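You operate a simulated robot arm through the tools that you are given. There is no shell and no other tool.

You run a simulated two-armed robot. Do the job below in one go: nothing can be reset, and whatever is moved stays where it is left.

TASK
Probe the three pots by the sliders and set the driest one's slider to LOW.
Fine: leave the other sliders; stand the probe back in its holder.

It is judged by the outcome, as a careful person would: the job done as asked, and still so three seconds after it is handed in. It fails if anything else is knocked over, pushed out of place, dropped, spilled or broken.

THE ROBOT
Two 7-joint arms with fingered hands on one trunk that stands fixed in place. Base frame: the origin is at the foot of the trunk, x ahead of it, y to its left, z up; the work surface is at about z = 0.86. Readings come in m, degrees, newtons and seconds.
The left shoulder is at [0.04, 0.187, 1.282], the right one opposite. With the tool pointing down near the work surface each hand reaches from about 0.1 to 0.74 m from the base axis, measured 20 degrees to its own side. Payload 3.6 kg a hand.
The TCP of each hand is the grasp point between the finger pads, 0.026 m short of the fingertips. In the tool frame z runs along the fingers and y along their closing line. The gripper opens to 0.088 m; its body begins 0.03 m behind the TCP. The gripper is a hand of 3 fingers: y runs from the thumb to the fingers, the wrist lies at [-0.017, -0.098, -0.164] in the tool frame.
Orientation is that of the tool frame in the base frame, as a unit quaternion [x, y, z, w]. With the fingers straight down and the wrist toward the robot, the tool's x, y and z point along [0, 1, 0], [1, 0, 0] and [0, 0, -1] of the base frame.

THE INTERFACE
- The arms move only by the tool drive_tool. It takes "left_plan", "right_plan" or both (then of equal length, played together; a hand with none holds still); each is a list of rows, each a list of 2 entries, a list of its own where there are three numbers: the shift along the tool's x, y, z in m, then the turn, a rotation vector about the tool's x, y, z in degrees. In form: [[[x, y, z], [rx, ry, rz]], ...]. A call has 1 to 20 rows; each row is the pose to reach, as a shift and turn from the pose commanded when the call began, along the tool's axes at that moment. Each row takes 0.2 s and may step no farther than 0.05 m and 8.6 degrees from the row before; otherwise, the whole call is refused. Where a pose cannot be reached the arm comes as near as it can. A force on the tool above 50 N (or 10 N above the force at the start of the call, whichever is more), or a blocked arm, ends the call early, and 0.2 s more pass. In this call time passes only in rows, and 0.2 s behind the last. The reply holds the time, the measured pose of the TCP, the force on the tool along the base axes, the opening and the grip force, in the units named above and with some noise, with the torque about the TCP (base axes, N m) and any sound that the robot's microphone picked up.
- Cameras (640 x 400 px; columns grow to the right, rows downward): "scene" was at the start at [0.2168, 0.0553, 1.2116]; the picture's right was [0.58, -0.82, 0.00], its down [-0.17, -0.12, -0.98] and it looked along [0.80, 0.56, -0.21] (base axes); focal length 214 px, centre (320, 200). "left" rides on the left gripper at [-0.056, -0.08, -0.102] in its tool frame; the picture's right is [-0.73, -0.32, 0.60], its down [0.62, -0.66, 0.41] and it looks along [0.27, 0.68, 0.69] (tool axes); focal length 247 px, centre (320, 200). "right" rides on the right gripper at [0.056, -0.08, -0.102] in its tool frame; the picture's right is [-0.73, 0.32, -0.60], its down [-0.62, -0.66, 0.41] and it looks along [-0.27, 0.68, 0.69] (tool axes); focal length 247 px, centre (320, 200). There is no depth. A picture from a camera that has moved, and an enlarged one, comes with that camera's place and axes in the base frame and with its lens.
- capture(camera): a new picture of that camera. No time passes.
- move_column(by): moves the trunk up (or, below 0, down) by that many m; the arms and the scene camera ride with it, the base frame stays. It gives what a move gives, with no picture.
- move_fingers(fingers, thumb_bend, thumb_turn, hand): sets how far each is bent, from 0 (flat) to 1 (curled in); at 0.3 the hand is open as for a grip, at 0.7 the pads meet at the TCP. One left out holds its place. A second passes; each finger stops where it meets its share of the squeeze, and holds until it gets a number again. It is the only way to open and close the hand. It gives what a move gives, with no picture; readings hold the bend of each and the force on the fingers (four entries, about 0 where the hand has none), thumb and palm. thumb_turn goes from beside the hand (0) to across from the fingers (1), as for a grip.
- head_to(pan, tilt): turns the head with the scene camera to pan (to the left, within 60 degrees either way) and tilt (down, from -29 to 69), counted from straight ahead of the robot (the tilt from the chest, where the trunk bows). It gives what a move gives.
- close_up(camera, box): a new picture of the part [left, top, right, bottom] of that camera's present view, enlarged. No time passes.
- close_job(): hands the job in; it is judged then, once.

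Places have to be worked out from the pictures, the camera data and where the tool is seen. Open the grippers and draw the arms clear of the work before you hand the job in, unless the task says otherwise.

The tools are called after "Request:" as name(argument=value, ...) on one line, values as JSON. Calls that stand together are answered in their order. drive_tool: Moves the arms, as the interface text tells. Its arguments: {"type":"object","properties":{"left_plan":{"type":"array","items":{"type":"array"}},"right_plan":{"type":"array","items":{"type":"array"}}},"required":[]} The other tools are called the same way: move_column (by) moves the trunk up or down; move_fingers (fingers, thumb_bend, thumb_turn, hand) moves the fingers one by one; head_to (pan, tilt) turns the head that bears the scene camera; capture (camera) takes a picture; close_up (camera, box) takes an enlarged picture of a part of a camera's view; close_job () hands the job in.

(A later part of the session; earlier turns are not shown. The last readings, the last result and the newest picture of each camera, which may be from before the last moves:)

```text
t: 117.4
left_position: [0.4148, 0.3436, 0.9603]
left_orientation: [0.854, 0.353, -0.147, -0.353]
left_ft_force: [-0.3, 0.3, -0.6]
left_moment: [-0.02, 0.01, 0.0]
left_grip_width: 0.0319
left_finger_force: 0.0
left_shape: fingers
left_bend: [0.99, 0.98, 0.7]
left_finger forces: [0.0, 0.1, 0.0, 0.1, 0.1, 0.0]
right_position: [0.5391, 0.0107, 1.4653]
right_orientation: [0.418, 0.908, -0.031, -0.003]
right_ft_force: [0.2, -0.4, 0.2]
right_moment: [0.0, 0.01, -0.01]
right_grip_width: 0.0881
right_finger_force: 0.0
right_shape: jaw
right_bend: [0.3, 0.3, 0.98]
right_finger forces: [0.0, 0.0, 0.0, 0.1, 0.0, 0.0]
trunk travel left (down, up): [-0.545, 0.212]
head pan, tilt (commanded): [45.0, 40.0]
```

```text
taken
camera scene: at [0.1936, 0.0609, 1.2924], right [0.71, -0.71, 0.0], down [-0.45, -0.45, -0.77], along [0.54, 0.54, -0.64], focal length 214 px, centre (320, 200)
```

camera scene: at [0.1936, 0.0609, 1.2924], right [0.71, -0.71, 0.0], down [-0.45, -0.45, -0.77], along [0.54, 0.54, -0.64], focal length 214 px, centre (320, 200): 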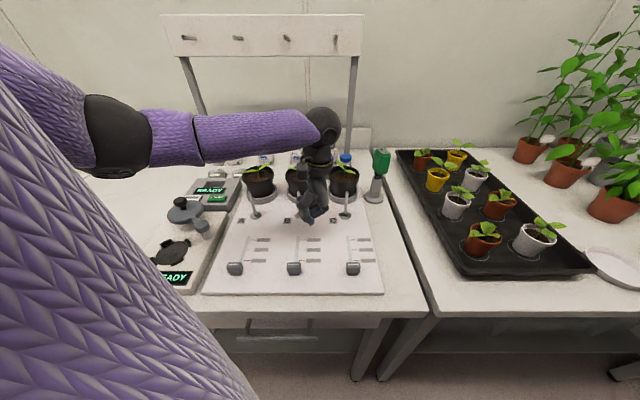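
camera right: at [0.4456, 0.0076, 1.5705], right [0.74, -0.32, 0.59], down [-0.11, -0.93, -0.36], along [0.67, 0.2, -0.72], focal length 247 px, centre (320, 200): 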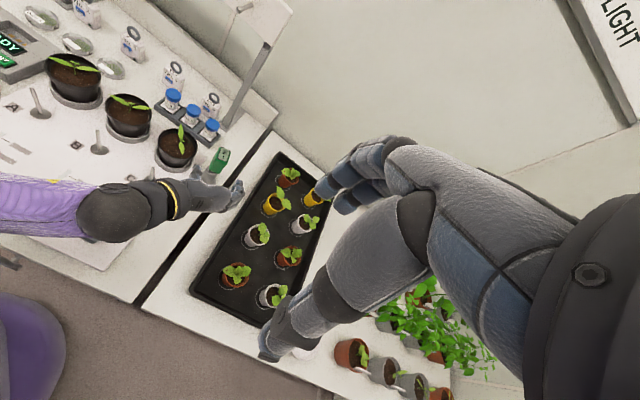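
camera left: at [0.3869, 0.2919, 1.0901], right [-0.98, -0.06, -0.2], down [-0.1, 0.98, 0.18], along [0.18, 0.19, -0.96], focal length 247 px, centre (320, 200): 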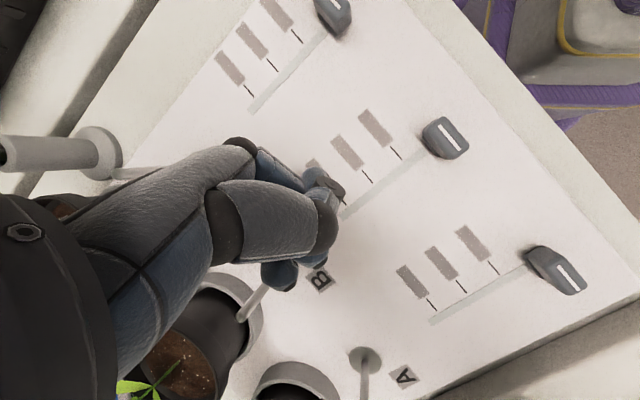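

This gives a nearly top-down view of the plates. I zoom in on B's and A's plates.

Request:
close_up(camera="left", box=[320, 95, 420, 195])

Request:
close_up(camera="left", box=[390, 215, 500, 315])

```text
4.00 times, centred on (370, 145) of left
camera zoom: at [0.3869, 0.2919, 1.0901], right [-0.98, -0.06, -0.2], down [-0.1, 0.98, 0.18], along [0.18, 0.19, -0.96], focal length 988 px, centre (120, 420)
```

zoom: 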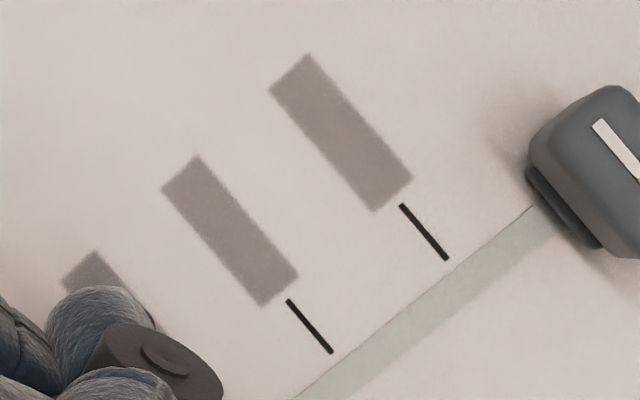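

```text
4.00 times, centred on (445, 265) of left
camera zoom: at [0.3869, 0.2919, 1.0901], right [-0.98, -0.06, -0.2], down [-0.1, 0.98, 0.18], along [0.18, 0.19, -0.96], focal length 988 px, centre (-180, -60)
```

zoom: 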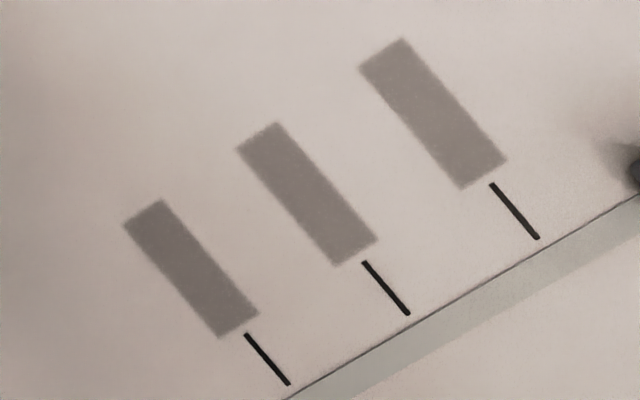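

No legible text from any angle — perhaps the plates only light up when selected. I'll unroll the hand and move to slider A; first raising and turning the fingers straight down again.

Request:
drive_tool(left_plan=[[[0, -0.0142, -0.0142], [-7.5, 0, 0]], [[0, -0.0283, -0.0283], [-15, 0, 0]], [[0, -0.0424, -0.0424], [-22.5, 0, 0]], [[0, -0.0424, -0.0424], [-30, 0, 0]], [[0, -0.0424, -0.0424], [-37.5, 0, 0]], [[0, -0.0424, -0.0424], [-45, 0, 0]]])

Request:
move_fingers(hand="left", thumb_bend=0.3, thumb_turn=1.0)

Request:
move_fingers(hand="left", fingers=0.36, thumb_bend=0.36, thumb_turn=1.0)

```text
t: 118.8
left_position: [0.4152, 0.3431, 1.0211]
left_orientation: [0.924, 0.381, 0.0, 0.003]
left_ft_force: [0.2, -0.7, 0.0]
left_moment: [0.03, 0.01, 0.0]
left_grip_width: 0.0319
left_finger_force: 0.0
left_shape: fingers
left_bend: [0.99, 0.98, 0.7]
left_finger forces: [0.0, 0.0, 0.0, 0.0, 0.0, 0.0]
right_position: [0.5386, 0.0108, 1.4653]
right_orientation: [0.418, 0.908, -0.031, -0.004]
right_ft_force: [0.7, 0.4, -0.8]
right_moment: [-0.02, 0.01, 0.01]
right_grip_width: 0.088
right_finger_force: 0.0
right_shape: jaw
right_bend: [0.3, 0.3, 0.98]
right_finger forces: [0.0, 0.0, 0.0, 0.0, 0.1, 0.0]
trunk travel left (down, up): [-0.545, 0.212]
head pan, tilt (commanded): [45.0, 40.0]
```

```text
t: 119.8
left_position: [0.4152, 0.3421, 1.0207]
left_orientation: [0.924, 0.382, -0.001, 0.002]
left_ft_force: [0.9, 0.1, 0.9]
left_moment: [0.0, 0.01, -0.02]
left_grip_width: 0.036
left_finger_force: 0.0
left_shape: fingers
left_bend: [1.0, 0.3, 0.98]
left_finger forces: [0.0, 0.0, 0.0, 0.0, 0.0, 0.1]
right_position: [0.5389, 0.013, 1.4659]
right_orientation: [0.417, 0.908, -0.03, -0.003]
right_ft_force: [0.9, 0.4, -0.7]
right_moment: [0.03, -0.03, 0.0]
right_grip_width: 0.0877
right_finger_force: 0.0
right_shape: jaw
right_bend: [0.3, 0.3, 0.98]
right_finger forces: [0.1, 0.1, 0.0, 0.2, 0.0, 0.1]
trunk travel left (down, up): [-0.545, 0.212]
head pan, tilt (commanded): [45.0, 40.0]
```

```text
t: 120.8
left_position: [0.415, 0.3421, 1.0198]
left_orientation: [0.924, 0.381, 0.0, 0.001]
left_ft_force: [-0.3, 0.3, 0.5]
left_moment: [0.02, -0.02, 0.0]
left_grip_width: 0.0758
left_finger_force: 0.1
left_shape: fingers
left_bend: [0.36, 0.36, 0.98]
left_finger forces: [0.0, 0.0, 0.0, 0.0, 0.1, 0.1]
right_position: [0.5383, 0.011, 1.4663]
right_orientation: [0.417, 0.908, -0.032, -0.002]
right_ft_force: [-0.3, -0.1, 0.2]
right_moment: [-0.02, -0.02, -0.01]
right_grip_width: 0.0877
right_finger_force: 0.1
right_shape: jaw
right_bend: [0.3, 0.3, 0.98]
right_finger forces: [0.0, 0.0, 0.0, 0.0, 0.0, 0.0]
trunk travel left (down, up): [-0.545, 0.212]
head pan, tilt (commanded): [45.0, 40.0]
```

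Hand is open for gripping. I measure slider A's cap precisely from the board-aligned head view.

Request:
close_up(camera="scene", box=[205, 225, 285, 295])

Request:
capture(camera="scene")

```text
5.71 times, centred on (245, 260) of scene
camera zoom: at [0.1928, 0.0615, 1.2925], right [0.71, -0.71, 0.0], down [-0.45, -0.45, -0.77], along [0.54, 0.54, -0.64], focal length 1226 px, centre (749, -143)
```

zoom: 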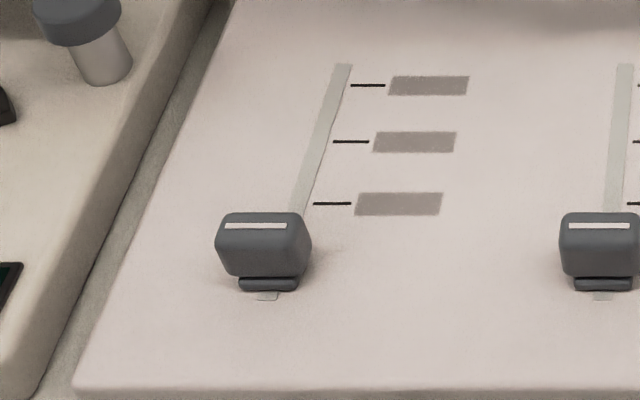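

```text
taken
camera scene: at [0.1928, 0.0615, 1.2925], right [0.71, -0.71, 0.0], down [-0.45, -0.45, -0.77], along [0.54, 0.54, -0.64], focal length 214 px, centre (320, 200)
```

scene: 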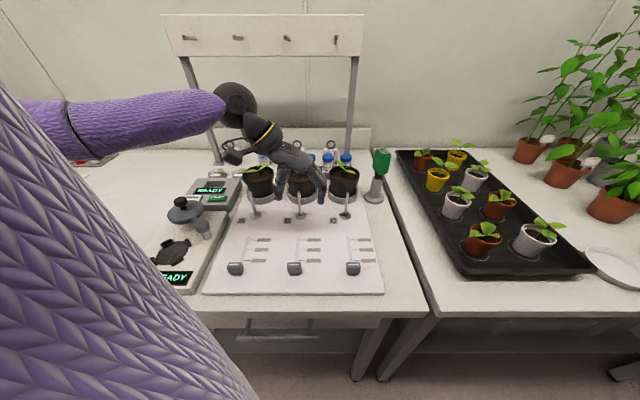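

Slider A's cap is centred at board (u 0.4416, v 0.0911), 35 mm wide, top z≈0.893, and the nearest tick lies 31 mm ahead. I move the open hand above the cap.

Request:
drive_tool(left_plan=[[[-0.0234, -0.0357, 0], [0, 0, 0]], [[-0.0469, -0.0713, 0], [0, 0, 0]], [[-0.0703, -0.107, 0], [0, 0, 0]], [[-0.0937, -0.1426, 0], [0, 0, 0]]])

Request:
capture(camera="left")

Request:
capture(camera="scene")

```text
t: 121.8
left_position: [0.2487, 0.3758, 1.0203]
left_orientation: [0.925, 0.381, 0.002, 0.002]
left_ft_force: [0.1, 0.3, 0.0]
left_moment: [0.01, 0.0, 0.0]
left_grip_width: 0.0755
left_finger_force: 0.2
left_shape: fingers
left_bend: [0.36, 0.36, 0.98]
left_finger forces: [0.0, 0.0, 0.0, 0.1, 0.0, 0.1]
right_position: [0.5371, 0.0119, 1.4672]
right_orientation: [0.417, 0.908, -0.031, -0.002]
right_ft_force: [-0.5, 0.1, -0.2]
right_moment: [0.03, -0.01, -0.03]
right_grip_width: 0.0879
right_finger_force: 0.0
right_shape: jaw
right_bend: [0.3, 0.3, 0.98]
right_finger forces: [0.0, 0.0, 0.1, 0.1, 0.1, 0.0]
trunk travel left (down, up): [-0.545, 0.212]
head pan, tilt (commanded): [45.0, 40.0]
```

```text
taken
camera left: at [0.1516, 0.3918, 1.1224], right [-0.74, -0.29, -0.6], down [-0.02, 0.91, -0.41], along [0.67, -0.29, -0.68], focal length 247 px, centre (320, 200)
```

left: 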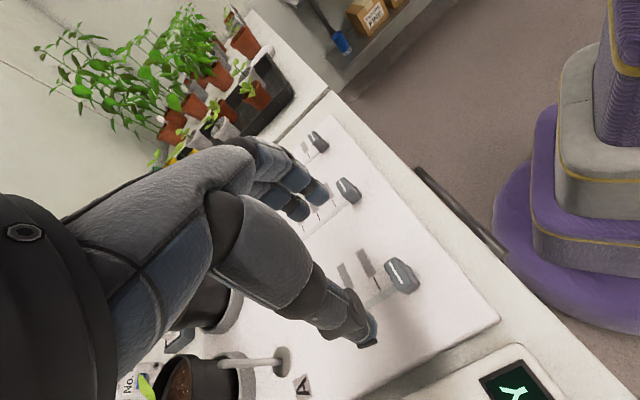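

```text
taken
camera scene: at [0.1912, 0.0612, 1.2928], right [0.71, -0.71, 0.0], down [-0.45, -0.45, -0.77], along [0.54, 0.54, -0.64], focal length 214 px, centre (320, 200)
```

scene: 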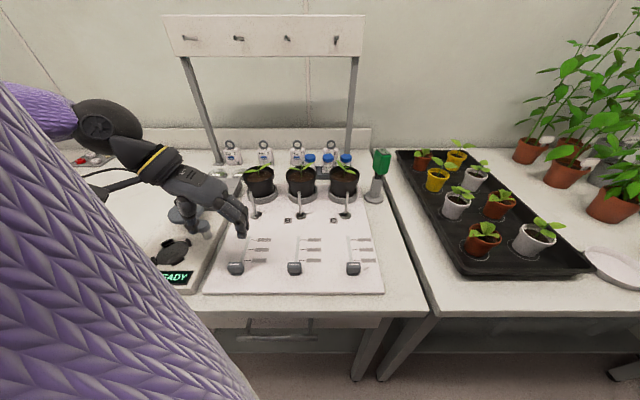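

The hand is above the cap, but in this posture the wrist would come close to the lever device on the left when sliding forward. I raise the hand and turn it 90° so the wrist trails toward the robot instead, with thumb and fingers gripping the cap fore-and-aft.

Request:
drive_tool(left_plan=[[[0, 0, -0.03], [0, 0, 0]], [[0, 0, -0.06], [0, 0, -8.2]], [[0, 0, -0.06], [0, 0, -16.4]], [[0, 0, -0.06], [0, 0, -24.6]], [[0, 0, -0.06], [0, 0, -32.8]], [[0, 0, -0.06], [0, 0, -41]], [[0, 0, -0.06], [0, 0, -49.2]], [[0, 0, -0.06], [0, 0, -57.4]], [[0, 0, -0.06], [0, 0, -65.6]], [[0, 0, -0.06], [0, 0, -73.8]], [[0, 0, -0.06], [0, 0, -82]], [[0, 0, -0.06], [0, 0, -90]]])

Request:
capture(camera="scene")

Request:
capture(camera="left")

```text
t: 124.4
left_position: [0.2593, 0.383, 1.0652]
left_orientation: [0.383, 0.924, -0.001, 0.0]
left_ft_force: [-1.0, -0.8, -0.4]
left_moment: [0.02, 0.01, -0.01]
left_grip_width: 0.0758
left_finger_force: 0.0
left_shape: fingers
left_bend: [0.36, 0.36, 0.98]
left_finger forces: [0.1, 0.1, 0.1, 0.1, 0.0, 0.0]
left hand out of reach, approached as far as the arm can: row 8, 9, 10, 11, 12
right_position: [0.5404, 0.0111, 1.4651]
right_orientation: [0.417, 0.908, -0.031, -0.003]
right_ft_force: [-0.5, 1.1, 0.2]
right_moment: [0.03, 0.02, -0.01]
right_grip_width: 0.0877
right_finger_force: 0.1
right_shape: jaw
right_bend: [0.3, 0.3, 0.98]
right_finger forces: [0.0, 0.0, 0.0, 0.1, 0.1, 0.0]
trunk travel left (down, up): [-0.545, 0.212]
head pan, tilt (commanded): [45.0, 40.0]
```

```text
taken
camera scene: at [0.193, 0.0611, 1.2925], right [0.71, -0.71, 0.0], down [-0.45, -0.45, -0.77], along [0.54, 0.54, -0.64], focal length 214 px, centre (320, 200)
```

scene: 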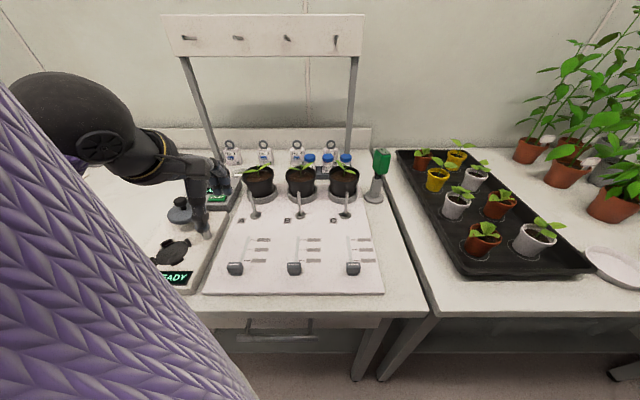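

```text
taken
camera left: at [0.2425, 0.2871, 1.1681], right [0.29, -0.75, -0.6], down [-0.91, -0.03, -0.41], along [0.29, 0.66, -0.69], focal length 247 px, centre (320, 200)
```

left: 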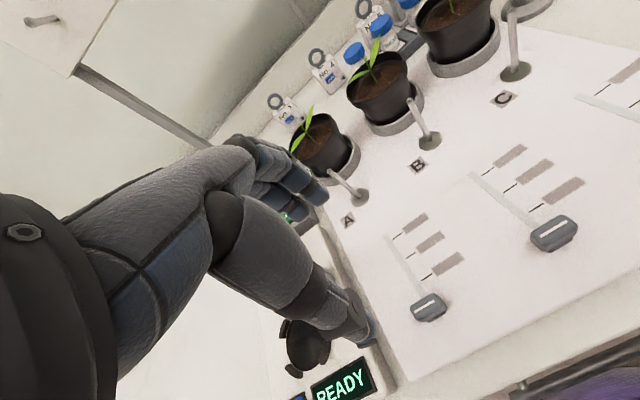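

Orientation reached; the position was clipped only because the wrist is close to the shoulder, which eases as the hand goes lower. I lower it to z≈0.95 over the cap and check.

Request:
drive_tool(left_plan=[[[0, 0, 0.03], [0, 0, 0]], [[0.001, -0.004, 0.06], [0, 0, 0]], [[0.0025, -0.008, 0.09], [0, 0, 0]], [[0.0036, -0.0126, 0.115], [0, 0, 0]]])

Request:
capture(camera="left")

Request:
close_up(camera="scene", box=[160, 160, 300, 300])

```text
t: 125.4
left_position: [0.2487, 0.3762, 0.9519]
left_orientation: [0.384, 0.923, -0.001, 0.0]
left_ft_force: [0.0, 0.9, 0.2]
left_moment: [-0.02, 0.03, -0.01]
left_grip_width: 0.0759
left_finger_force: 0.1
left_shape: fingers
left_bend: [0.36, 0.36, 0.98]
left_finger forces: [0.0, 0.1, 0.1, 0.0, 0.0, 0.0]
right_position: [0.5393, 0.0115, 1.4651]
right_orientation: [0.416, 0.909, -0.031, -0.004]
right_ft_force: [0.2, -0.3, 0.4]
right_moment: [0.03, 0.03, -0.02]
right_grip_width: 0.088
right_finger_force: 0.0
right_shape: jaw
right_bend: [0.3, 0.3, 0.98]
right_finger forces: [0.1, 0.1, 0.1, 0.0, 0.0, 0.1]
trunk travel left (down, up): [-0.545, 0.212]
head pan, tilt (commanded): [45.0, 40.0]
```

```text
taken
camera left: at [0.2319, 0.2794, 1.0541], right [0.29, -0.75, -0.6], down [-0.91, -0.03, -0.41], along [0.29, 0.66, -0.69], focal length 247 px, centre (320, 200)
```

left: 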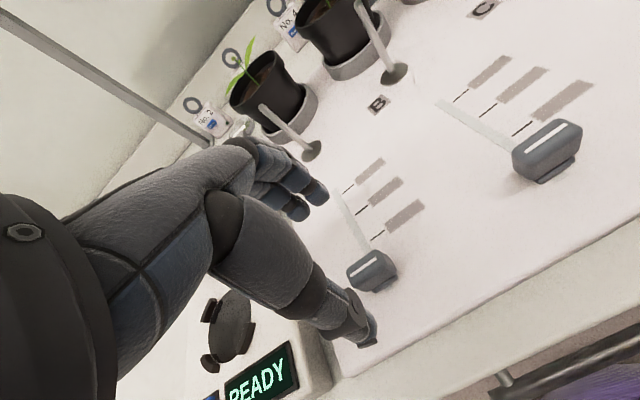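

```text
2.86 times, centred on (230, 230) of scene
camera zoom: at [0.1928, 0.0612, 1.2925], right [0.71, -0.71, 0.0], down [-0.45, -0.45, -0.77], along [0.54, 0.54, -0.64], focal length 613 px, centre (577, 114)
```

zoom: 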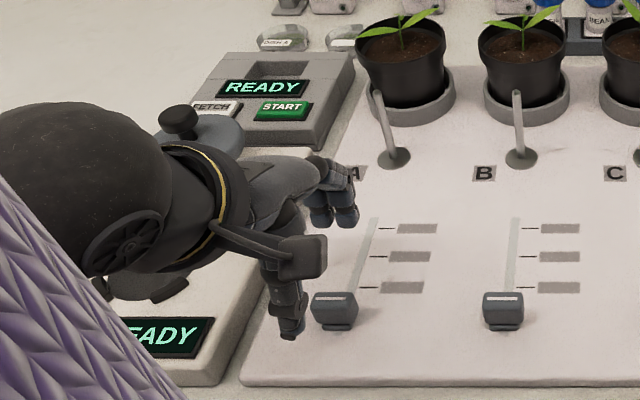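

The hand hangs right over slider A's cap with thumb behind and fingers ahead of it. I lower 54 mm so the pads straddle the cap.

Request:
drive_tool(left_plan=[[[0, 0, 0.02], [0, 0, 0]], [[0, 0, 0.04], [0, 0, 0]], [[0, 0, 0.054], [0, 0, 0]]])

Request:
capture(camera="left")

Request:
close_up(camera="scene", box=[180, 190, 300, 290])

```text
t: 126.2
left_position: [0.2483, 0.3763, 0.9003]
left_orientation: [0.385, 0.923, 0.005, 0.004]
left_ft_force: [-3.8, -0.5, 15.0]
left_moment: [0.58, -0.39, 0.08]
left_grip_width: 0.0758
left_finger_force: 7.9
left_shape: fingers
left_bend: [0.35, 0.36, 0.98]
left_finger forces: [4.3, 11.5, 0.0, 0.0, 0.1, 0.0]
right_position: [0.5365, 0.0089, 1.4665]
right_orientation: [0.418, 0.908, -0.03, -0.003]
right_ft_force: [0.0, -0.5, 0.4]
right_moment: [0.0, -0.03, 0.02]
right_grip_width: 0.0881
right_finger_force: 0.1
right_shape: jaw
right_bend: [0.3, 0.3, 0.98]
right_finger forces: [0.0, 0.0, 0.0, 0.0, 0.0, 0.1]
trunk travel left (down, up): [-0.545, 0.212]
head pan, tilt (commanded): [45.0, 40.0]
```

```text
taken
camera left: at [0.2304, 0.2784, 1.0023], right [0.3, -0.74, -0.6], down [-0.91, -0.03, -0.42], along [0.3, 0.67, -0.68], focal length 247 px, centre (320, 200)
```

left: 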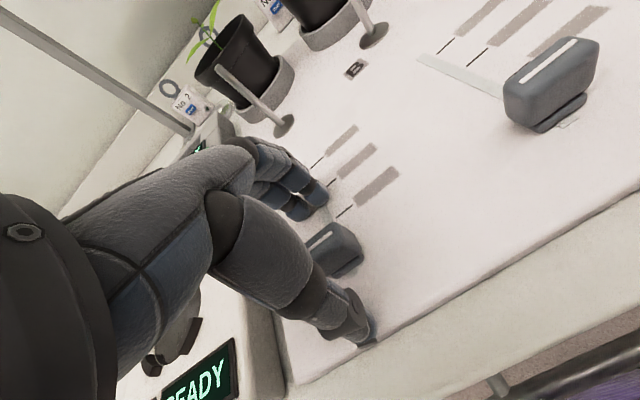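

```text
4.00 times, centred on (240, 240) of scene
camera zoom: at [0.1909, 0.0596, 1.2932], right [0.71, -0.71, 0.0], down [-0.45, -0.45, -0.77], along [0.54, 0.54, -0.64], focal length 858 px, centre (640, 40)
```

zoom: 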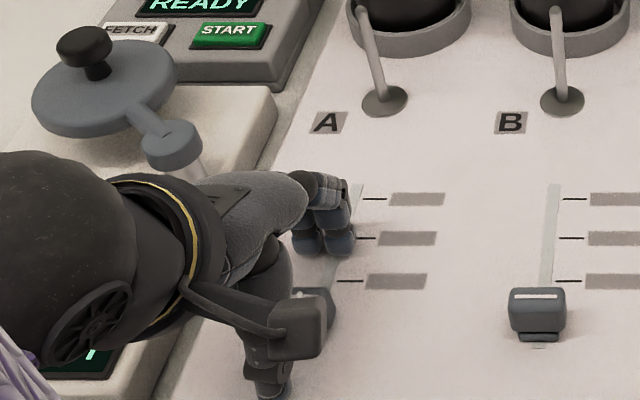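

The straight fingertips are touching the board (about 15 N), as open fingers reach lower. I raise 9 mm at once.

Request:
drive_tool(left_plan=[[[0, 0, -0.006], [0, 0, 0]], [[0, 0, -0.011], [0, 0, 0]]])

Request:
close_up(camera="left", box=[240, 150, 440, 360])

```text
t: 126.8
left_position: [0.2474, 0.3805, 0.9076]
left_orientation: [0.386, 0.923, 0.003, -0.002]
left_ft_force: [-0.9, 0.0, -0.2]
left_moment: [-0.03, 0.0, -0.01]
left_grip_width: 0.0761
left_finger_force: 0.0
left_shape: fingers
left_bend: [0.36, 0.36, 0.98]
left_finger forces: [0.0, 0.1, 0.1, 0.0, 0.0, 0.0]
right_position: [0.5379, 0.0115, 1.4665]
right_orientation: [0.417, 0.908, -0.03, -0.003]
right_ft_force: [-0.5, 0.1, -0.2]
right_moment: [-0.01, 0.02, 0.01]
right_grip_width: 0.0878
right_finger_force: 0.1
right_shape: jaw
right_bend: [0.3, 0.3, 0.98]
right_finger forces: [0.0, 0.1, 0.0, 0.0, 0.0, 0.1]
trunk travel left (down, up): [-0.545, 0.212]
head pan, tilt (commanded): [45.0, 40.0]
```

```text
1.90 times, centred on (340, 255) of left
camera zoom: at [0.2299, 0.2818, 1.0101], right [0.29, -0.74, -0.6], down [-0.91, -0.02, -0.41], along [0.29, 0.67, -0.68], focal length 470 px, centre (282, 95)
```

zoom: 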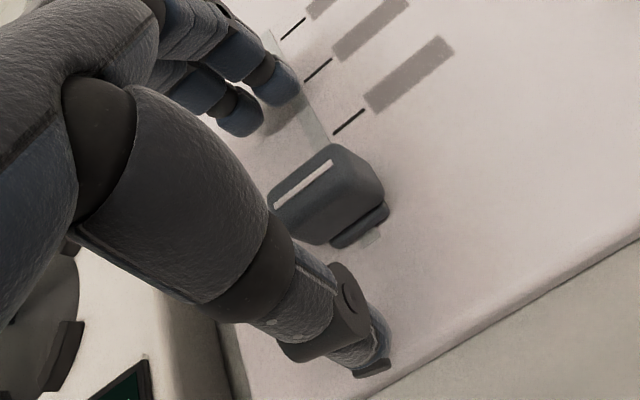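

The cap sits between thumb and fingers. I close partway, then lower a few millimetres for a better hold.

Request:
move_fingers(hand="left", fingers=0.52, thumb_bend=0.52)

Request:
drive_tool(left_plan=[[[-0.001, -0.001, 0.003], [0, 0, 0]], [[-0.002, -0.002, 0.006], [0, 0, 0]], [[-0.002, -0.002, 0.008], [0, 0, 0]]])

Request:
close_up(camera="left", box=[240, 150, 440, 360])

```text
t: 127.8
left_position: [0.249, 0.3807, 0.909]
left_orientation: [0.387, 0.922, 0.004, -0.001]
left_ft_force: [1.0, 0.7, 0.7]
left_moment: [0.0, 0.03, 0.01]
left_grip_width: 0.041
left_finger_force: 0.2
left_shape: fingers
left_bend: [0.52, 0.52, 1.0]
left_finger forces: [0.0, 0.0, 0.0, 0.0, 0.0, 0.0]
right_position: [0.54, 0.0124, 1.4662]
right_orientation: [0.417, 0.908, -0.031, -0.002]
right_ft_force: [-0.6, 0.2, 0.6]
right_moment: [-0.02, 0.03, -0.01]
right_grip_width: 0.088
right_finger_force: 0.1
right_shape: jaw
right_bend: [0.3, 0.3, 0.98]
right_finger forces: [0.0, 0.1, 0.0, 0.1, 0.0, 0.0]
trunk travel left (down, up): [-0.545, 0.212]
head pan, tilt (commanded): [45.0, 40.0]
```

```text
t: 128.6
left_position: [0.244, 0.3864, 0.9039]
left_orientation: [0.393, 0.919, 0.015, -0.011]
left_ft_force: [3.7, -1.8, 19.7]
left_moment: [0.15, -0.66, -0.09]
left_grip_width: 0.0401
left_finger_force: 9.9
left_shape: fingers
left_bend: [0.51, 0.52, 1.0]
left_finger forces: [19.2, 0.0, 0.1, 0.0, 0.1, 0.0]
right_position: [0.5387, 0.0086, 1.4655]
right_orientation: [0.417, 0.908, -0.031, -0.002]
right_ft_force: [0.8, -0.3, 0.4]
right_moment: [0.02, 0.0, 0.01]
right_grip_width: 0.0878
right_finger_force: 0.1
right_shape: jaw
right_bend: [0.3, 0.3, 0.98]
right_finger forces: [0.2, 0.0, 0.1, 0.1, 0.0, 0.0]
trunk travel left (down, up): [-0.545, 0.212]
head pan, tilt (commanded): [45.0, 40.0]
```

```text
1.90 times, centred on (340, 255) of left
camera zoom: at [0.225, 0.2861, 1.002], right [0.27, -0.73, -0.63], down [-0.91, 0.01, -0.4], along [0.3, 0.68, -0.67], focal length 470 px, centre (282, 95)
```

zoom: 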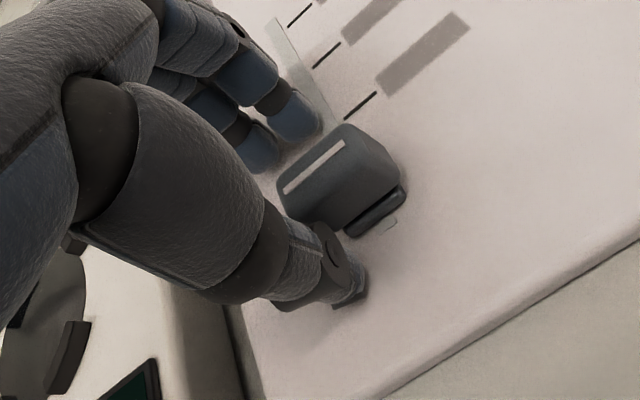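

A fingertip is on the board again (19 N), so the hand must stay a bit higher; the tips already overlap the cap at z≈0.912. I raise 13 mm and re-centre.

Request:
drive_tool(left_plan=[[[0, 0, -0.006], [0, 0, 0]], [[0, 0, -0.013], [0, 0, 0]], [[0, 0, -0.013], [0, 0, 0]]])

Request:
close_up(camera="left", box=[240, 150, 440, 360])

Request:
close_up(camera="scene", box=[190, 200, 290, 290])

```text
t: 129.4
left_position: [0.2452, 0.3939, 0.9148]
left_orientation: [0.396, 0.918, 0.019, -0.016]
left_ft_force: [-0.4, 0.1, 0.0]
left_moment: [-0.03, -0.05, 0.0]
left_grip_width: 0.0409
left_finger_force: 0.1
left_shape: fingers
left_bend: [0.52, 0.52, 1.0]
left_finger forces: [0.1, 0.0, 0.0, 0.0, 0.0, 0.1]
right_position: [0.5396, 0.0118, 1.4655]
right_orientation: [0.417, 0.908, -0.031, -0.003]
right_ft_force: [-0.2, -0.5, -0.7]
right_moment: [-0.01, 0.02, -0.02]
right_grip_width: 0.0881
right_finger_force: 0.1
right_shape: jaw
right_bend: [0.3, 0.3, 0.98]
right_finger forces: [0.0, 0.0, 0.0, 0.0, 0.0, 0.0]
trunk travel left (down, up): [-0.545, 0.212]
head pan, tilt (commanded): [45.0, 40.0]
```

```text
1.90 times, centred on (340, 255) of left
camera zoom: at [0.2258, 0.2918, 1.0136], right [0.26, -0.72, -0.64], down [-0.92, 0.02, -0.4], along [0.3, 0.69, -0.66], focal length 470 px, centre (282, 95)
```

zoom: 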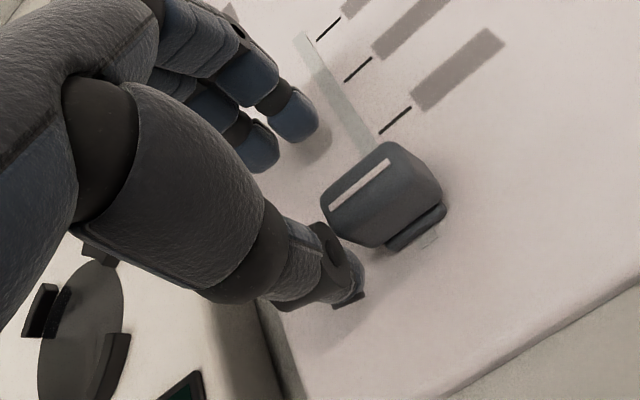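

```text
4.44 times, centred on (240, 245) of scene
camera zoom: at [0.1929, 0.0617, 1.2924], right [0.71, -0.71, 0.0], down [-0.45, -0.45, -0.77], along [0.54, 0.54, -0.64], focal length 953 px, centre (676, 0)
```

zoom: 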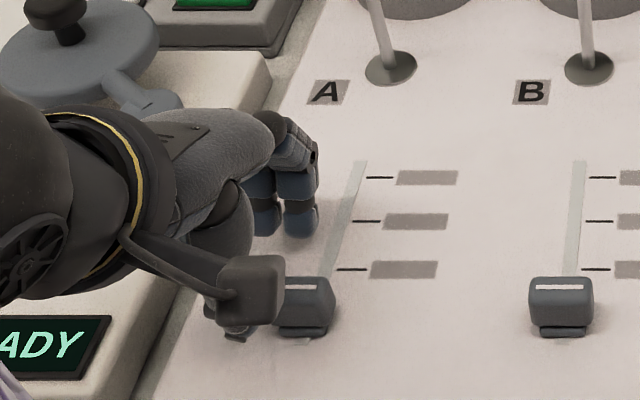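

The contacts left the hand offset by ~14 mm and tilted ~3°. I correct the orientation and re-centre it over the cap without touching the board.

Request:
drive_tool(left_plan=[[[0, -0.003, -0.001], [0.4, -0.8, -0.6]], [[-0.005, -0.006, -0.001], [0.8, -1.6, -1.1]], [[-0.01, -0.009, 0], [1.3, -2.5, -1.7]], [[-0.014, -0.0103, 0.001], [1.3, -2.5, -1.7]], [[-0.014, -0.0103, 0.001], [1.3, -2.5, -1.7]]])

Request:
close_up(camera="left", box=[240, 150, 440, 360])

Request:
close_up(camera="scene", box=[190, 200, 290, 290])

```text
t: 130.8
left_position: [0.2452, 0.4012, 0.9181]
left_orientation: [0.4, 0.916, 0.029, -0.02]
left_ft_force: [-0.1, 0.8, 0.7]
left_moment: [0.01, 0.01, 0.04]
left_grip_width: 0.0409
left_finger_force: 0.1
left_shape: fingers
left_bend: [0.52, 0.52, 1.0]
left_finger forces: [0.0, 0.1, 0.0, 0.0, 0.1, 0.0]
right_position: [0.5382, 0.012, 1.4643]
right_orientation: [0.417, 0.908, -0.031, -0.003]
right_ft_force: [0.3, -0.4, 0.1]
right_moment: [0.01, 0.01, 0.0]
right_grip_width: 0.0879
right_finger_force: 0.0
right_shape: jaw
right_bend: [0.3, 0.3, 0.98]
right_finger forces: [0.1, 0.1, 0.0, 0.0, 0.0, 0.1]
trunk travel left (down, up): [-0.545, 0.212]
head pan, tilt (commanded): [45.0, 40.0]
stopped in row 5 (left hand): the arm was blocked; the commanded pose is now the measured one
```

```text
1.90 times, centred on (340, 255) of left
camera zoom: at [0.2254, 0.2973, 1.0145], right [0.26, -0.71, -0.65], down [-0.92, 0.03, -0.4], along [0.31, 0.7, -0.64], focal length 470 px, centre (282, 95)
```

zoom: 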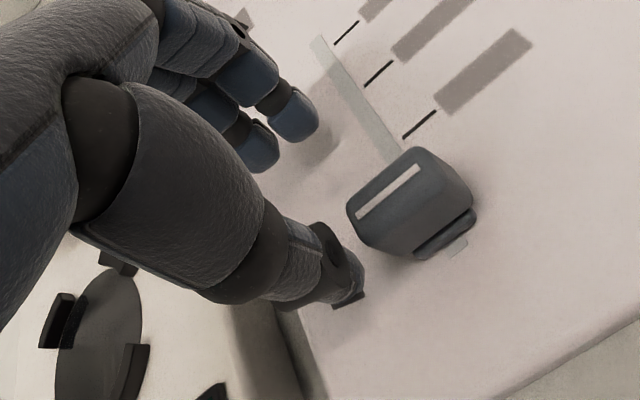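

```text
4.44 times, centred on (240, 245) of scene
camera zoom: at [0.1928, 0.0615, 1.2925], right [0.71, -0.71, 0.0], down [-0.45, -0.45, -0.77], along [0.54, 0.54, -0.64], focal length 953 px, centre (676, 0)
```

zoom: 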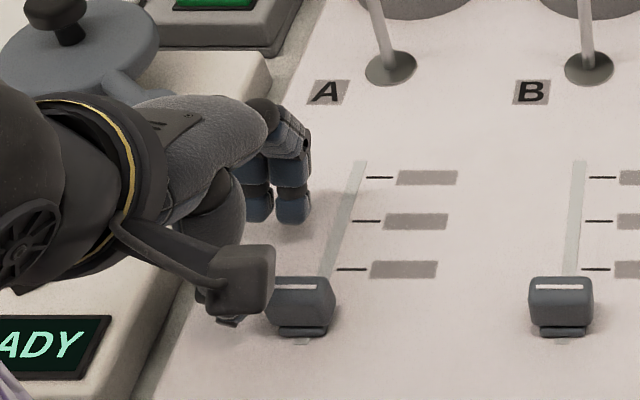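

The arm reports being blocked, though the hand feels no force, so something up the arm may be touching. I look at the whole left arm from the right camera and head before moving again.

Request:
capture(camera="right")

Request:
head_to(pan=60, tilt=35)

Request:
capture(camera="scene")

Request:
capture(camera="left")

```text
taken
camera right: at [0.4455, 0.0079, 1.5703], right [0.74, -0.32, 0.59], down [-0.11, -0.93, -0.36], along [0.66, 0.2, -0.72], focal length 247 px, centre (320, 200)
```

right: 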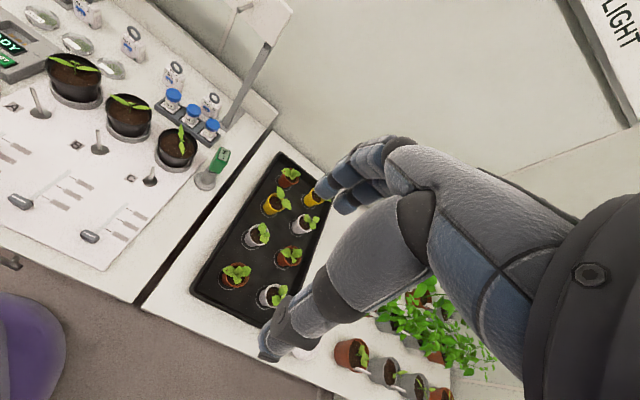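

```text
t: 131.6
left_position: [0.246, 0.3999, 0.9195]
left_orientation: [0.4, 0.916, 0.03, -0.02]
left_ft_force: [0.6, 0.0, 0.9]
left_moment: [-0.01, -0.03, 0.02]
left_grip_width: 0.0411
left_finger_force: 0.0
left_shape: fingers
left_bend: [0.52, 0.52, 1.0]
left_finger forces: [0.0, 0.0, 0.1, 0.1, 0.0, 0.0]
right_position: [0.5398, 0.012, 1.4649]
right_orientation: [0.418, 0.908, -0.031, -0.004]
right_ft_force: [0.0, -0.2, 0.5]
right_moment: [0.02, 0.01, -0.03]
right_grip_width: 0.0879
right_finger_force: 0.1
right_shape: jaw
right_bend: [0.3, 0.3, 0.98]
right_finger forces: [0.0, 0.1, 0.1, 0.0, 0.0, 0.0]
trunk travel left (down, up): [-0.545, 0.212]
head pan, tilt (commanded): [60.0, 35.0]
```

```text
taken
camera scene: at [0.1768, 0.0775, 1.3], right [0.87, -0.5, 0.0], down [-0.29, -0.5, -0.82], along [0.41, 0.71, -0.57], focal length 214 px, centre (320, 200)
```

scene: 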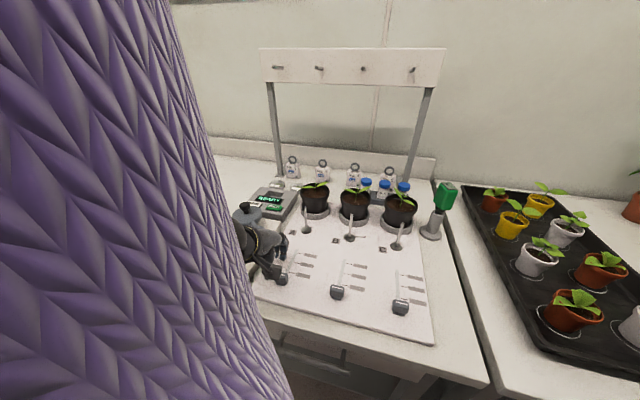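

```text
taken
camera left: at [0.2256, 0.2969, 1.0147], right [0.26, -0.71, -0.65], down [-0.92, 0.03, -0.4], along [0.31, 0.7, -0.64], focal length 247 px, centre (320, 200)
```

left: 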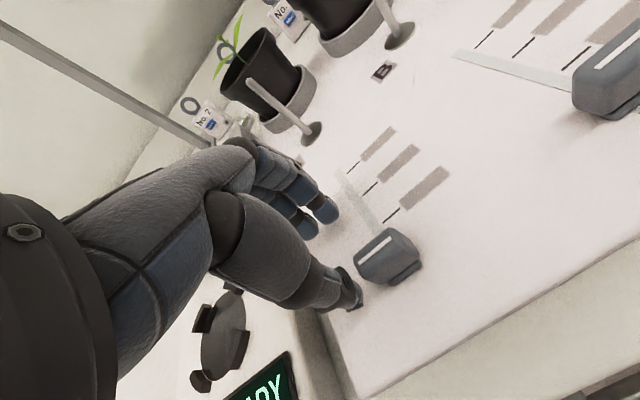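

The upper arm is pressed up close to the robot's own body in this tight posture, so this approach isn't good. I raise the hand straight up off the slider.

Request:
drive_tool(left_plan=[[[0, 0, -0.02], [0, 0, 0]], [[0, 0, -0.05], [0, 0, 0]], [[0, 0, -0.09], [0, 0, 0]]])

Request:
head_to(pan=45, tilt=40)

Request:
capture(camera="scene")

```text
t: 132.4
left_position: [0.2398, 0.408, 1.0093]
left_orientation: [0.413, 0.909, 0.045, -0.043]
left_ft_force: [-0.9, 0.8, 0.3]
left_moment: [0.01, 0.0, -0.02]
left_grip_width: 0.0409
left_finger_force: 0.1
left_shape: fingers
left_bend: [0.52, 0.52, 1.0]
left_finger forces: [0.1, 0.0, 0.1, 0.1, 0.0, 0.0]
right_position: [0.5381, 0.0108, 1.4661]
right_orientation: [0.417, 0.908, -0.031, -0.004]
right_ft_force: [-0.2, -1.1, -0.5]
right_moment: [-0.01, 0.04, 0.0]
right_grip_width: 0.0879
right_finger_force: 0.0
right_shape: jaw
right_bend: [0.3, 0.3, 0.98]
right_finger forces: [0.1, 0.0, 0.1, 0.1, 0.1, 0.1]
trunk travel left (down, up): [-0.545, 0.212]
head pan, tilt (commanded): [60.0, 35.0]
```

```text
t: 133.1
left_position: [0.2412, 0.4095, 1.011]
left_orientation: [0.412, 0.909, 0.048, -0.041]
left_ft_force: [0.1, -1.3, 0.1]
left_moment: [-0.01, -0.01, 0.0]
left_grip_width: 0.0409
left_finger_force: 0.1
left_shape: fingers
left_bend: [0.52, 0.52, 1.0]
left_finger forces: [0.1, 0.1, 0.0, 0.0, 0.0, 0.0]
right_position: [0.5381, 0.0119, 1.4656]
right_orientation: [0.417, 0.908, -0.031, -0.003]
right_ft_force: [-0.5, -0.2, -0.4]
right_moment: [-0.02, 0.01, -0.01]
right_grip_width: 0.0877
right_finger_force: 0.0
right_shape: jaw
right_bend: [0.3, 0.3, 0.98]
right_finger forces: [0.0, 0.0, 0.0, 0.1, 0.0, 0.0]
trunk travel left (down, up): [-0.545, 0.212]
head pan, tilt (commanded): [45.0, 40.0]
```

```text
taken
camera scene: at [0.1927, 0.0615, 1.2925], right [0.71, -0.71, 0.0], down [-0.45, -0.45, -0.77], along [0.54, 0.54, -0.64], focal length 214 px, centre (320, 200)
```

scene: 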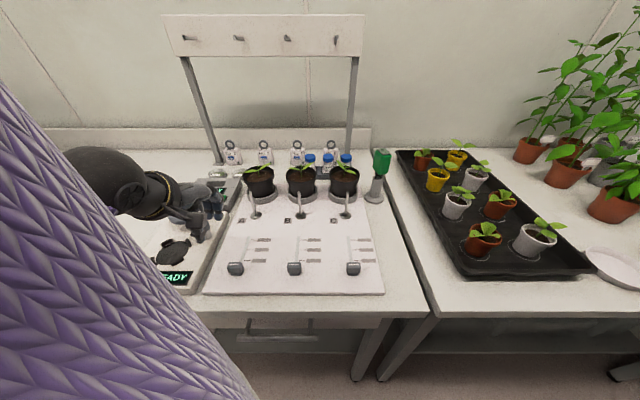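

Slider A is unmoved. I move the hand away from the body and the lever device, turning it back to the earlier orientation that reached this area without trouble.

Request:
drive_tool(left_plan=[[[-0.0261, 0.0028, -0.0197], [0, 0, 0]], [[-0.0523, 0.0057, -0.0393], [-0.2, -0.7, 7.8]], [[-0.0784, 0.0085, -0.059], [-0.5, -1.4, 15.6]], [[-0.0784, 0.0085, -0.059], [-0.7, -2.1, 23.4]], [[-0.0784, 0.0085, -0.059], [-0.9, -2.8, 31.3]], [[-0.0784, 0.0085, -0.059], [-1.1, -3.5, 39.1]], [[-0.0784, 0.0085, -0.059], [-1.4, -4.1, 46.9]], [[-0.0784, 0.0085, -0.059], [-1.6, -4.8, 54.7]], [[-0.0784, 0.0085, -0.059], [-1.8, -5.5, 62.6]], [[-0.0784, 0.0085, -0.059], [-2.1, -6.2, 70.4]], [[-0.0784, 0.0085, -0.059], [-2.3, -6.9, 78.2]], [[-0.0784, 0.0085, -0.059], [-2.5, -7.6, 86.1]]])

Request:
capture(camera="scene")

Request:
capture(camera="left")

```text
t: 135.7
left_position: [0.3059, 0.3389, 1.0634]
left_orientation: [0.918, 0.394, 0.001, 0.032]
left_ft_force: [-0.3, 0.1, -0.3]
left_moment: [-0.04, -0.02, -0.01]
left_grip_width: 0.041
left_finger_force: 0.0
left_shape: fingers
left_bend: [0.52, 0.52, 1.0]
left_finger forces: [0.0, 0.0, 0.0, 0.0, 0.0, 0.0]
right_position: [0.5397, 0.0125, 1.4659]
right_orientation: [0.418, 0.908, -0.031, -0.003]
right_ft_force: [0.0, 1.1, 0.3]
right_moment: [-0.03, -0.01, 0.04]
right_grip_width: 0.088
right_finger_force: 0.2
right_shape: jaw
right_bend: [0.3, 0.3, 0.98]
right_finger forces: [0.0, 0.0, 0.0, 0.1, 0.1, 0.1]
trunk travel left (down, up): [-0.545, 0.212]
head pan, tilt (commanded): [45.0, 40.0]
```

```text
taken
camera scene: at [0.193, 0.0618, 1.2924], right [0.71, -0.71, 0.0], down [-0.45, -0.46, -0.77], along [0.54, 0.54, -0.64], focal length 214 px, centre (320, 200)
```

scene: 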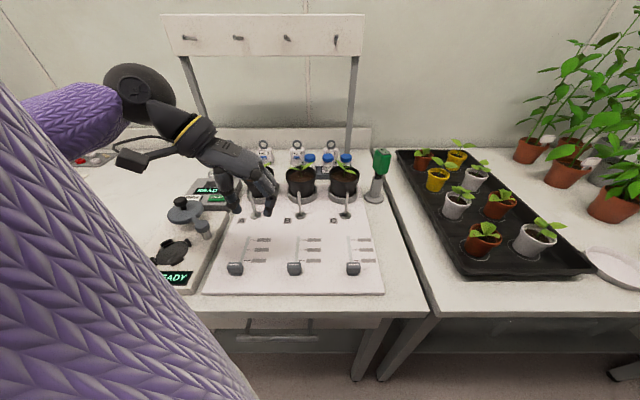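

```text
taken
camera left: at [0.2062, 0.3573, 1.1613], right [-0.72, -0.35, -0.6], down [-0.04, 0.89, -0.46], along [0.69, -0.31, -0.65], focal length 247 px, centre (320, 200)
```

left: 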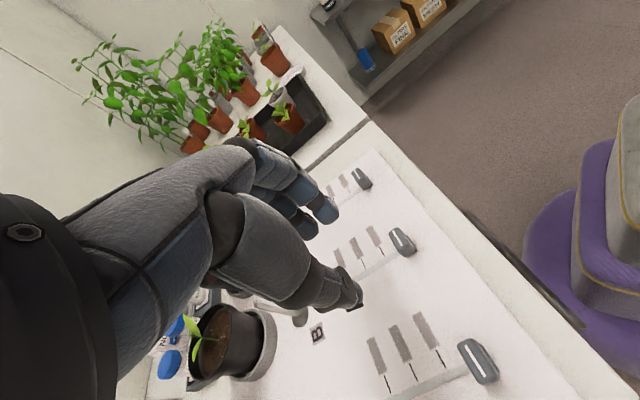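

The lever device and slider A look untouched. I close the fingers into a pusher, straighten the tilt, and move to just behind slider A's cap (toward the robot), still above it.

Request:
move_fingers(hand="left", fingers=0.72, thumb_bend=0.68, thumb_turn=1.0)

Request:
drive_tool(left_plan=[[[-0.02, -0.0226, 0], [1.7, 0.6, 0.7]], [[-0.04, -0.0451, 0.02], [3.44, 1.3, 1.43]], [[-0.061, -0.0677, 0.04], [3.44, 1.3, 1.43]], [[-0.061, -0.0677, 0.063], [3.44, 1.3, 1.43]]])

Request:
capture(camera="left")

Request:
close_up(camera="scene", box=[130, 120, 290, 290])

```text
t: 136.7
left_position: [0.3053, 0.3393, 1.0636]
left_orientation: [0.918, 0.396, 0.002, 0.032]
left_ft_force: [-0.3, 0.7, -0.3]
left_moment: [-0.01, 0.0, -0.02]
left_grip_width: 0.0031
left_finger_force: 0.0
left_shape: fingers
left_bend: [0.72, 0.68, 1.0]
left_finger forces: [0.0, 0.0, 0.1, 0.0, 0.0, 0.0]
right_position: [0.5386, 0.0117, 1.4653]
right_orientation: [0.417, 0.908, -0.031, -0.003]
right_ft_force: [0.5, -0.2, -0.7]
right_moment: [0.02, -0.02, 0.0]
right_grip_width: 0.0879
right_finger_force: 0.1
right_shape: jaw
right_bend: [0.3, 0.3, 0.98]
right_finger forces: [0.0, 0.0, 0.0, 0.1, 0.0, 0.1]
trunk travel left (down, up): [-0.545, 0.212]
head pan, tilt (commanded): [45.0, 40.0]
```

```text
t: 137.7
left_position: [0.2166, 0.3369, 0.9983]
left_orientation: [0.923, 0.385, 0.001, -0.002]
left_ft_force: [0.4, -0.1, -0.1]
left_moment: [0.0, -0.02, -0.04]
left_grip_width: 0.0026
left_finger_force: 0.0
left_shape: fingers
left_bend: [0.72, 0.68, 1.0]
left_finger forces: [0.1, 0.1, 0.0, 0.1, 0.0, 0.1]
right_position: [0.5409, 0.0117, 1.4644]
right_orientation: [0.418, 0.908, -0.031, -0.003]
right_ft_force: [-0.9, -0.8, 0.3]
right_moment: [-0.02, 0.0, 0.01]
right_grip_width: 0.088
right_finger_force: 0.0
right_shape: jaw
right_bend: [0.3, 0.3, 0.98]
right_finger forces: [0.0, 0.1, 0.0, 0.0, 0.0, 0.0]
trunk travel left (down, up): [-0.545, 0.212]
head pan, tilt (commanded): [45.0, 40.0]
```

```text
taken
camera left: at [0.1202, 0.3518, 1.1], right [-0.74, -0.3, -0.6], down [-0.03, 0.91, -0.41], along [0.67, -0.28, -0.69], focal length 247 px, centre (320, 200)
```

left: 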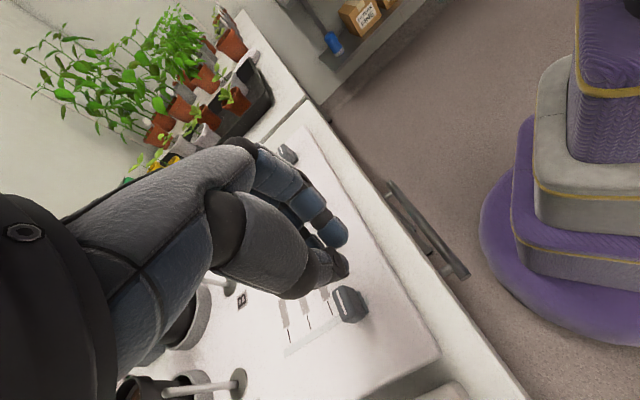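

```text
2.35 times, centred on (210, 205) of scene
camera zoom: at [0.1936, 0.0618, 1.2923], right [0.71, -0.71, 0.0], down [-0.45, -0.45, -0.77], along [0.54, 0.54, -0.64], focal length 505 px, centre (579, 188)
```

zoom: 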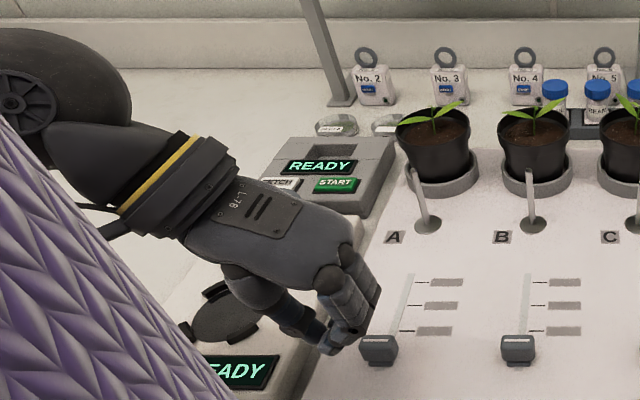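

The closed fingers hang just behind the cap, with the wrist clear. Their tips reach about 44 mm below the TCP, so I lower to z≈0.915 and centre on the slot line.

Request:
drive_tool(left_plan=[[[0, -0.003, 0.03], [0, 0, 0]], [[0, -0.006, 0.06], [0, 0, 0]], [[0, -0.006, 0.075], [0, 0, 0]], [[0, -0.006, 0.083], [0, 0, 0]]])

Request:
capture(camera="left")

Request:
close_up(camera="scene", box=[150, 180, 290, 300])

```text
t: 138.7
left_position: [0.2109, 0.3395, 0.9144]
left_orientation: [0.923, 0.385, 0.001, -0.001]
left_ft_force: [-0.2, -0.6, -0.2]
left_moment: [0.01, -0.03, 0.03]
left_grip_width: 0.0029
left_finger_force: 0.1
left_shape: fingers
left_bend: [0.72, 0.68, 1.0]
left_finger forces: [0.1, 0.1, 0.1, 0.0, 0.0, 0.0]
right_position: [0.5377, 0.0122, 1.4653]
right_orientation: [0.417, 0.908, -0.031, -0.003]
right_ft_force: [-0.6, 1.0, -0.3]
right_moment: [0.0, 0.0, -0.03]
right_grip_width: 0.0879
right_finger_force: 0.1
right_shape: jaw
right_bend: [0.3, 0.3, 0.98]
right_finger forces: [0.1, 0.0, 0.1, 0.1, 0.1, 0.0]
trunk travel left (down, up): [-0.545, 0.212]
head pan, tilt (commanded): [45.0, 40.0]
```

```text
taken
camera left: at [0.1144, 0.3548, 1.0171], right [-0.74, -0.3, -0.6], down [-0.03, 0.91, -0.41], along [0.67, -0.28, -0.69], focal length 247 px, centre (320, 200)
```

left: 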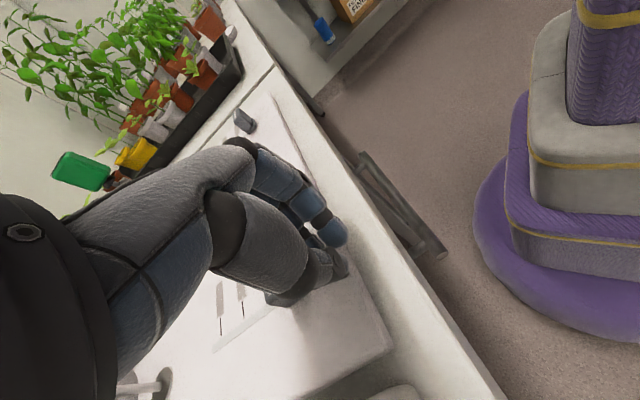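

```text
3.33 times, centred on (220, 240) of scene
camera zoom: at [0.193, 0.0616, 1.2925], right [0.71, -0.71, 0.0], down [-0.45, -0.45, -0.77], along [0.54, 0.54, -0.64], focal length 715 px, centre (653, 67)
```

zoom: 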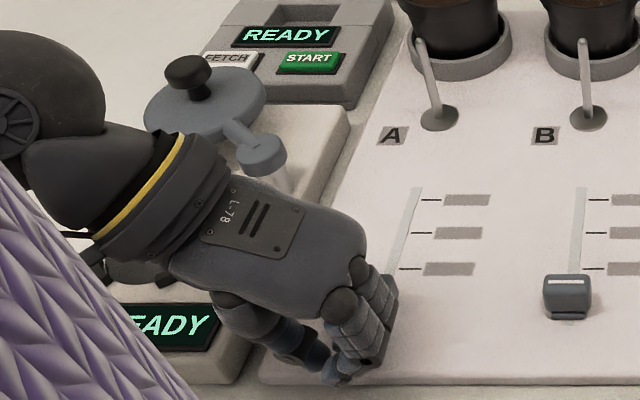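

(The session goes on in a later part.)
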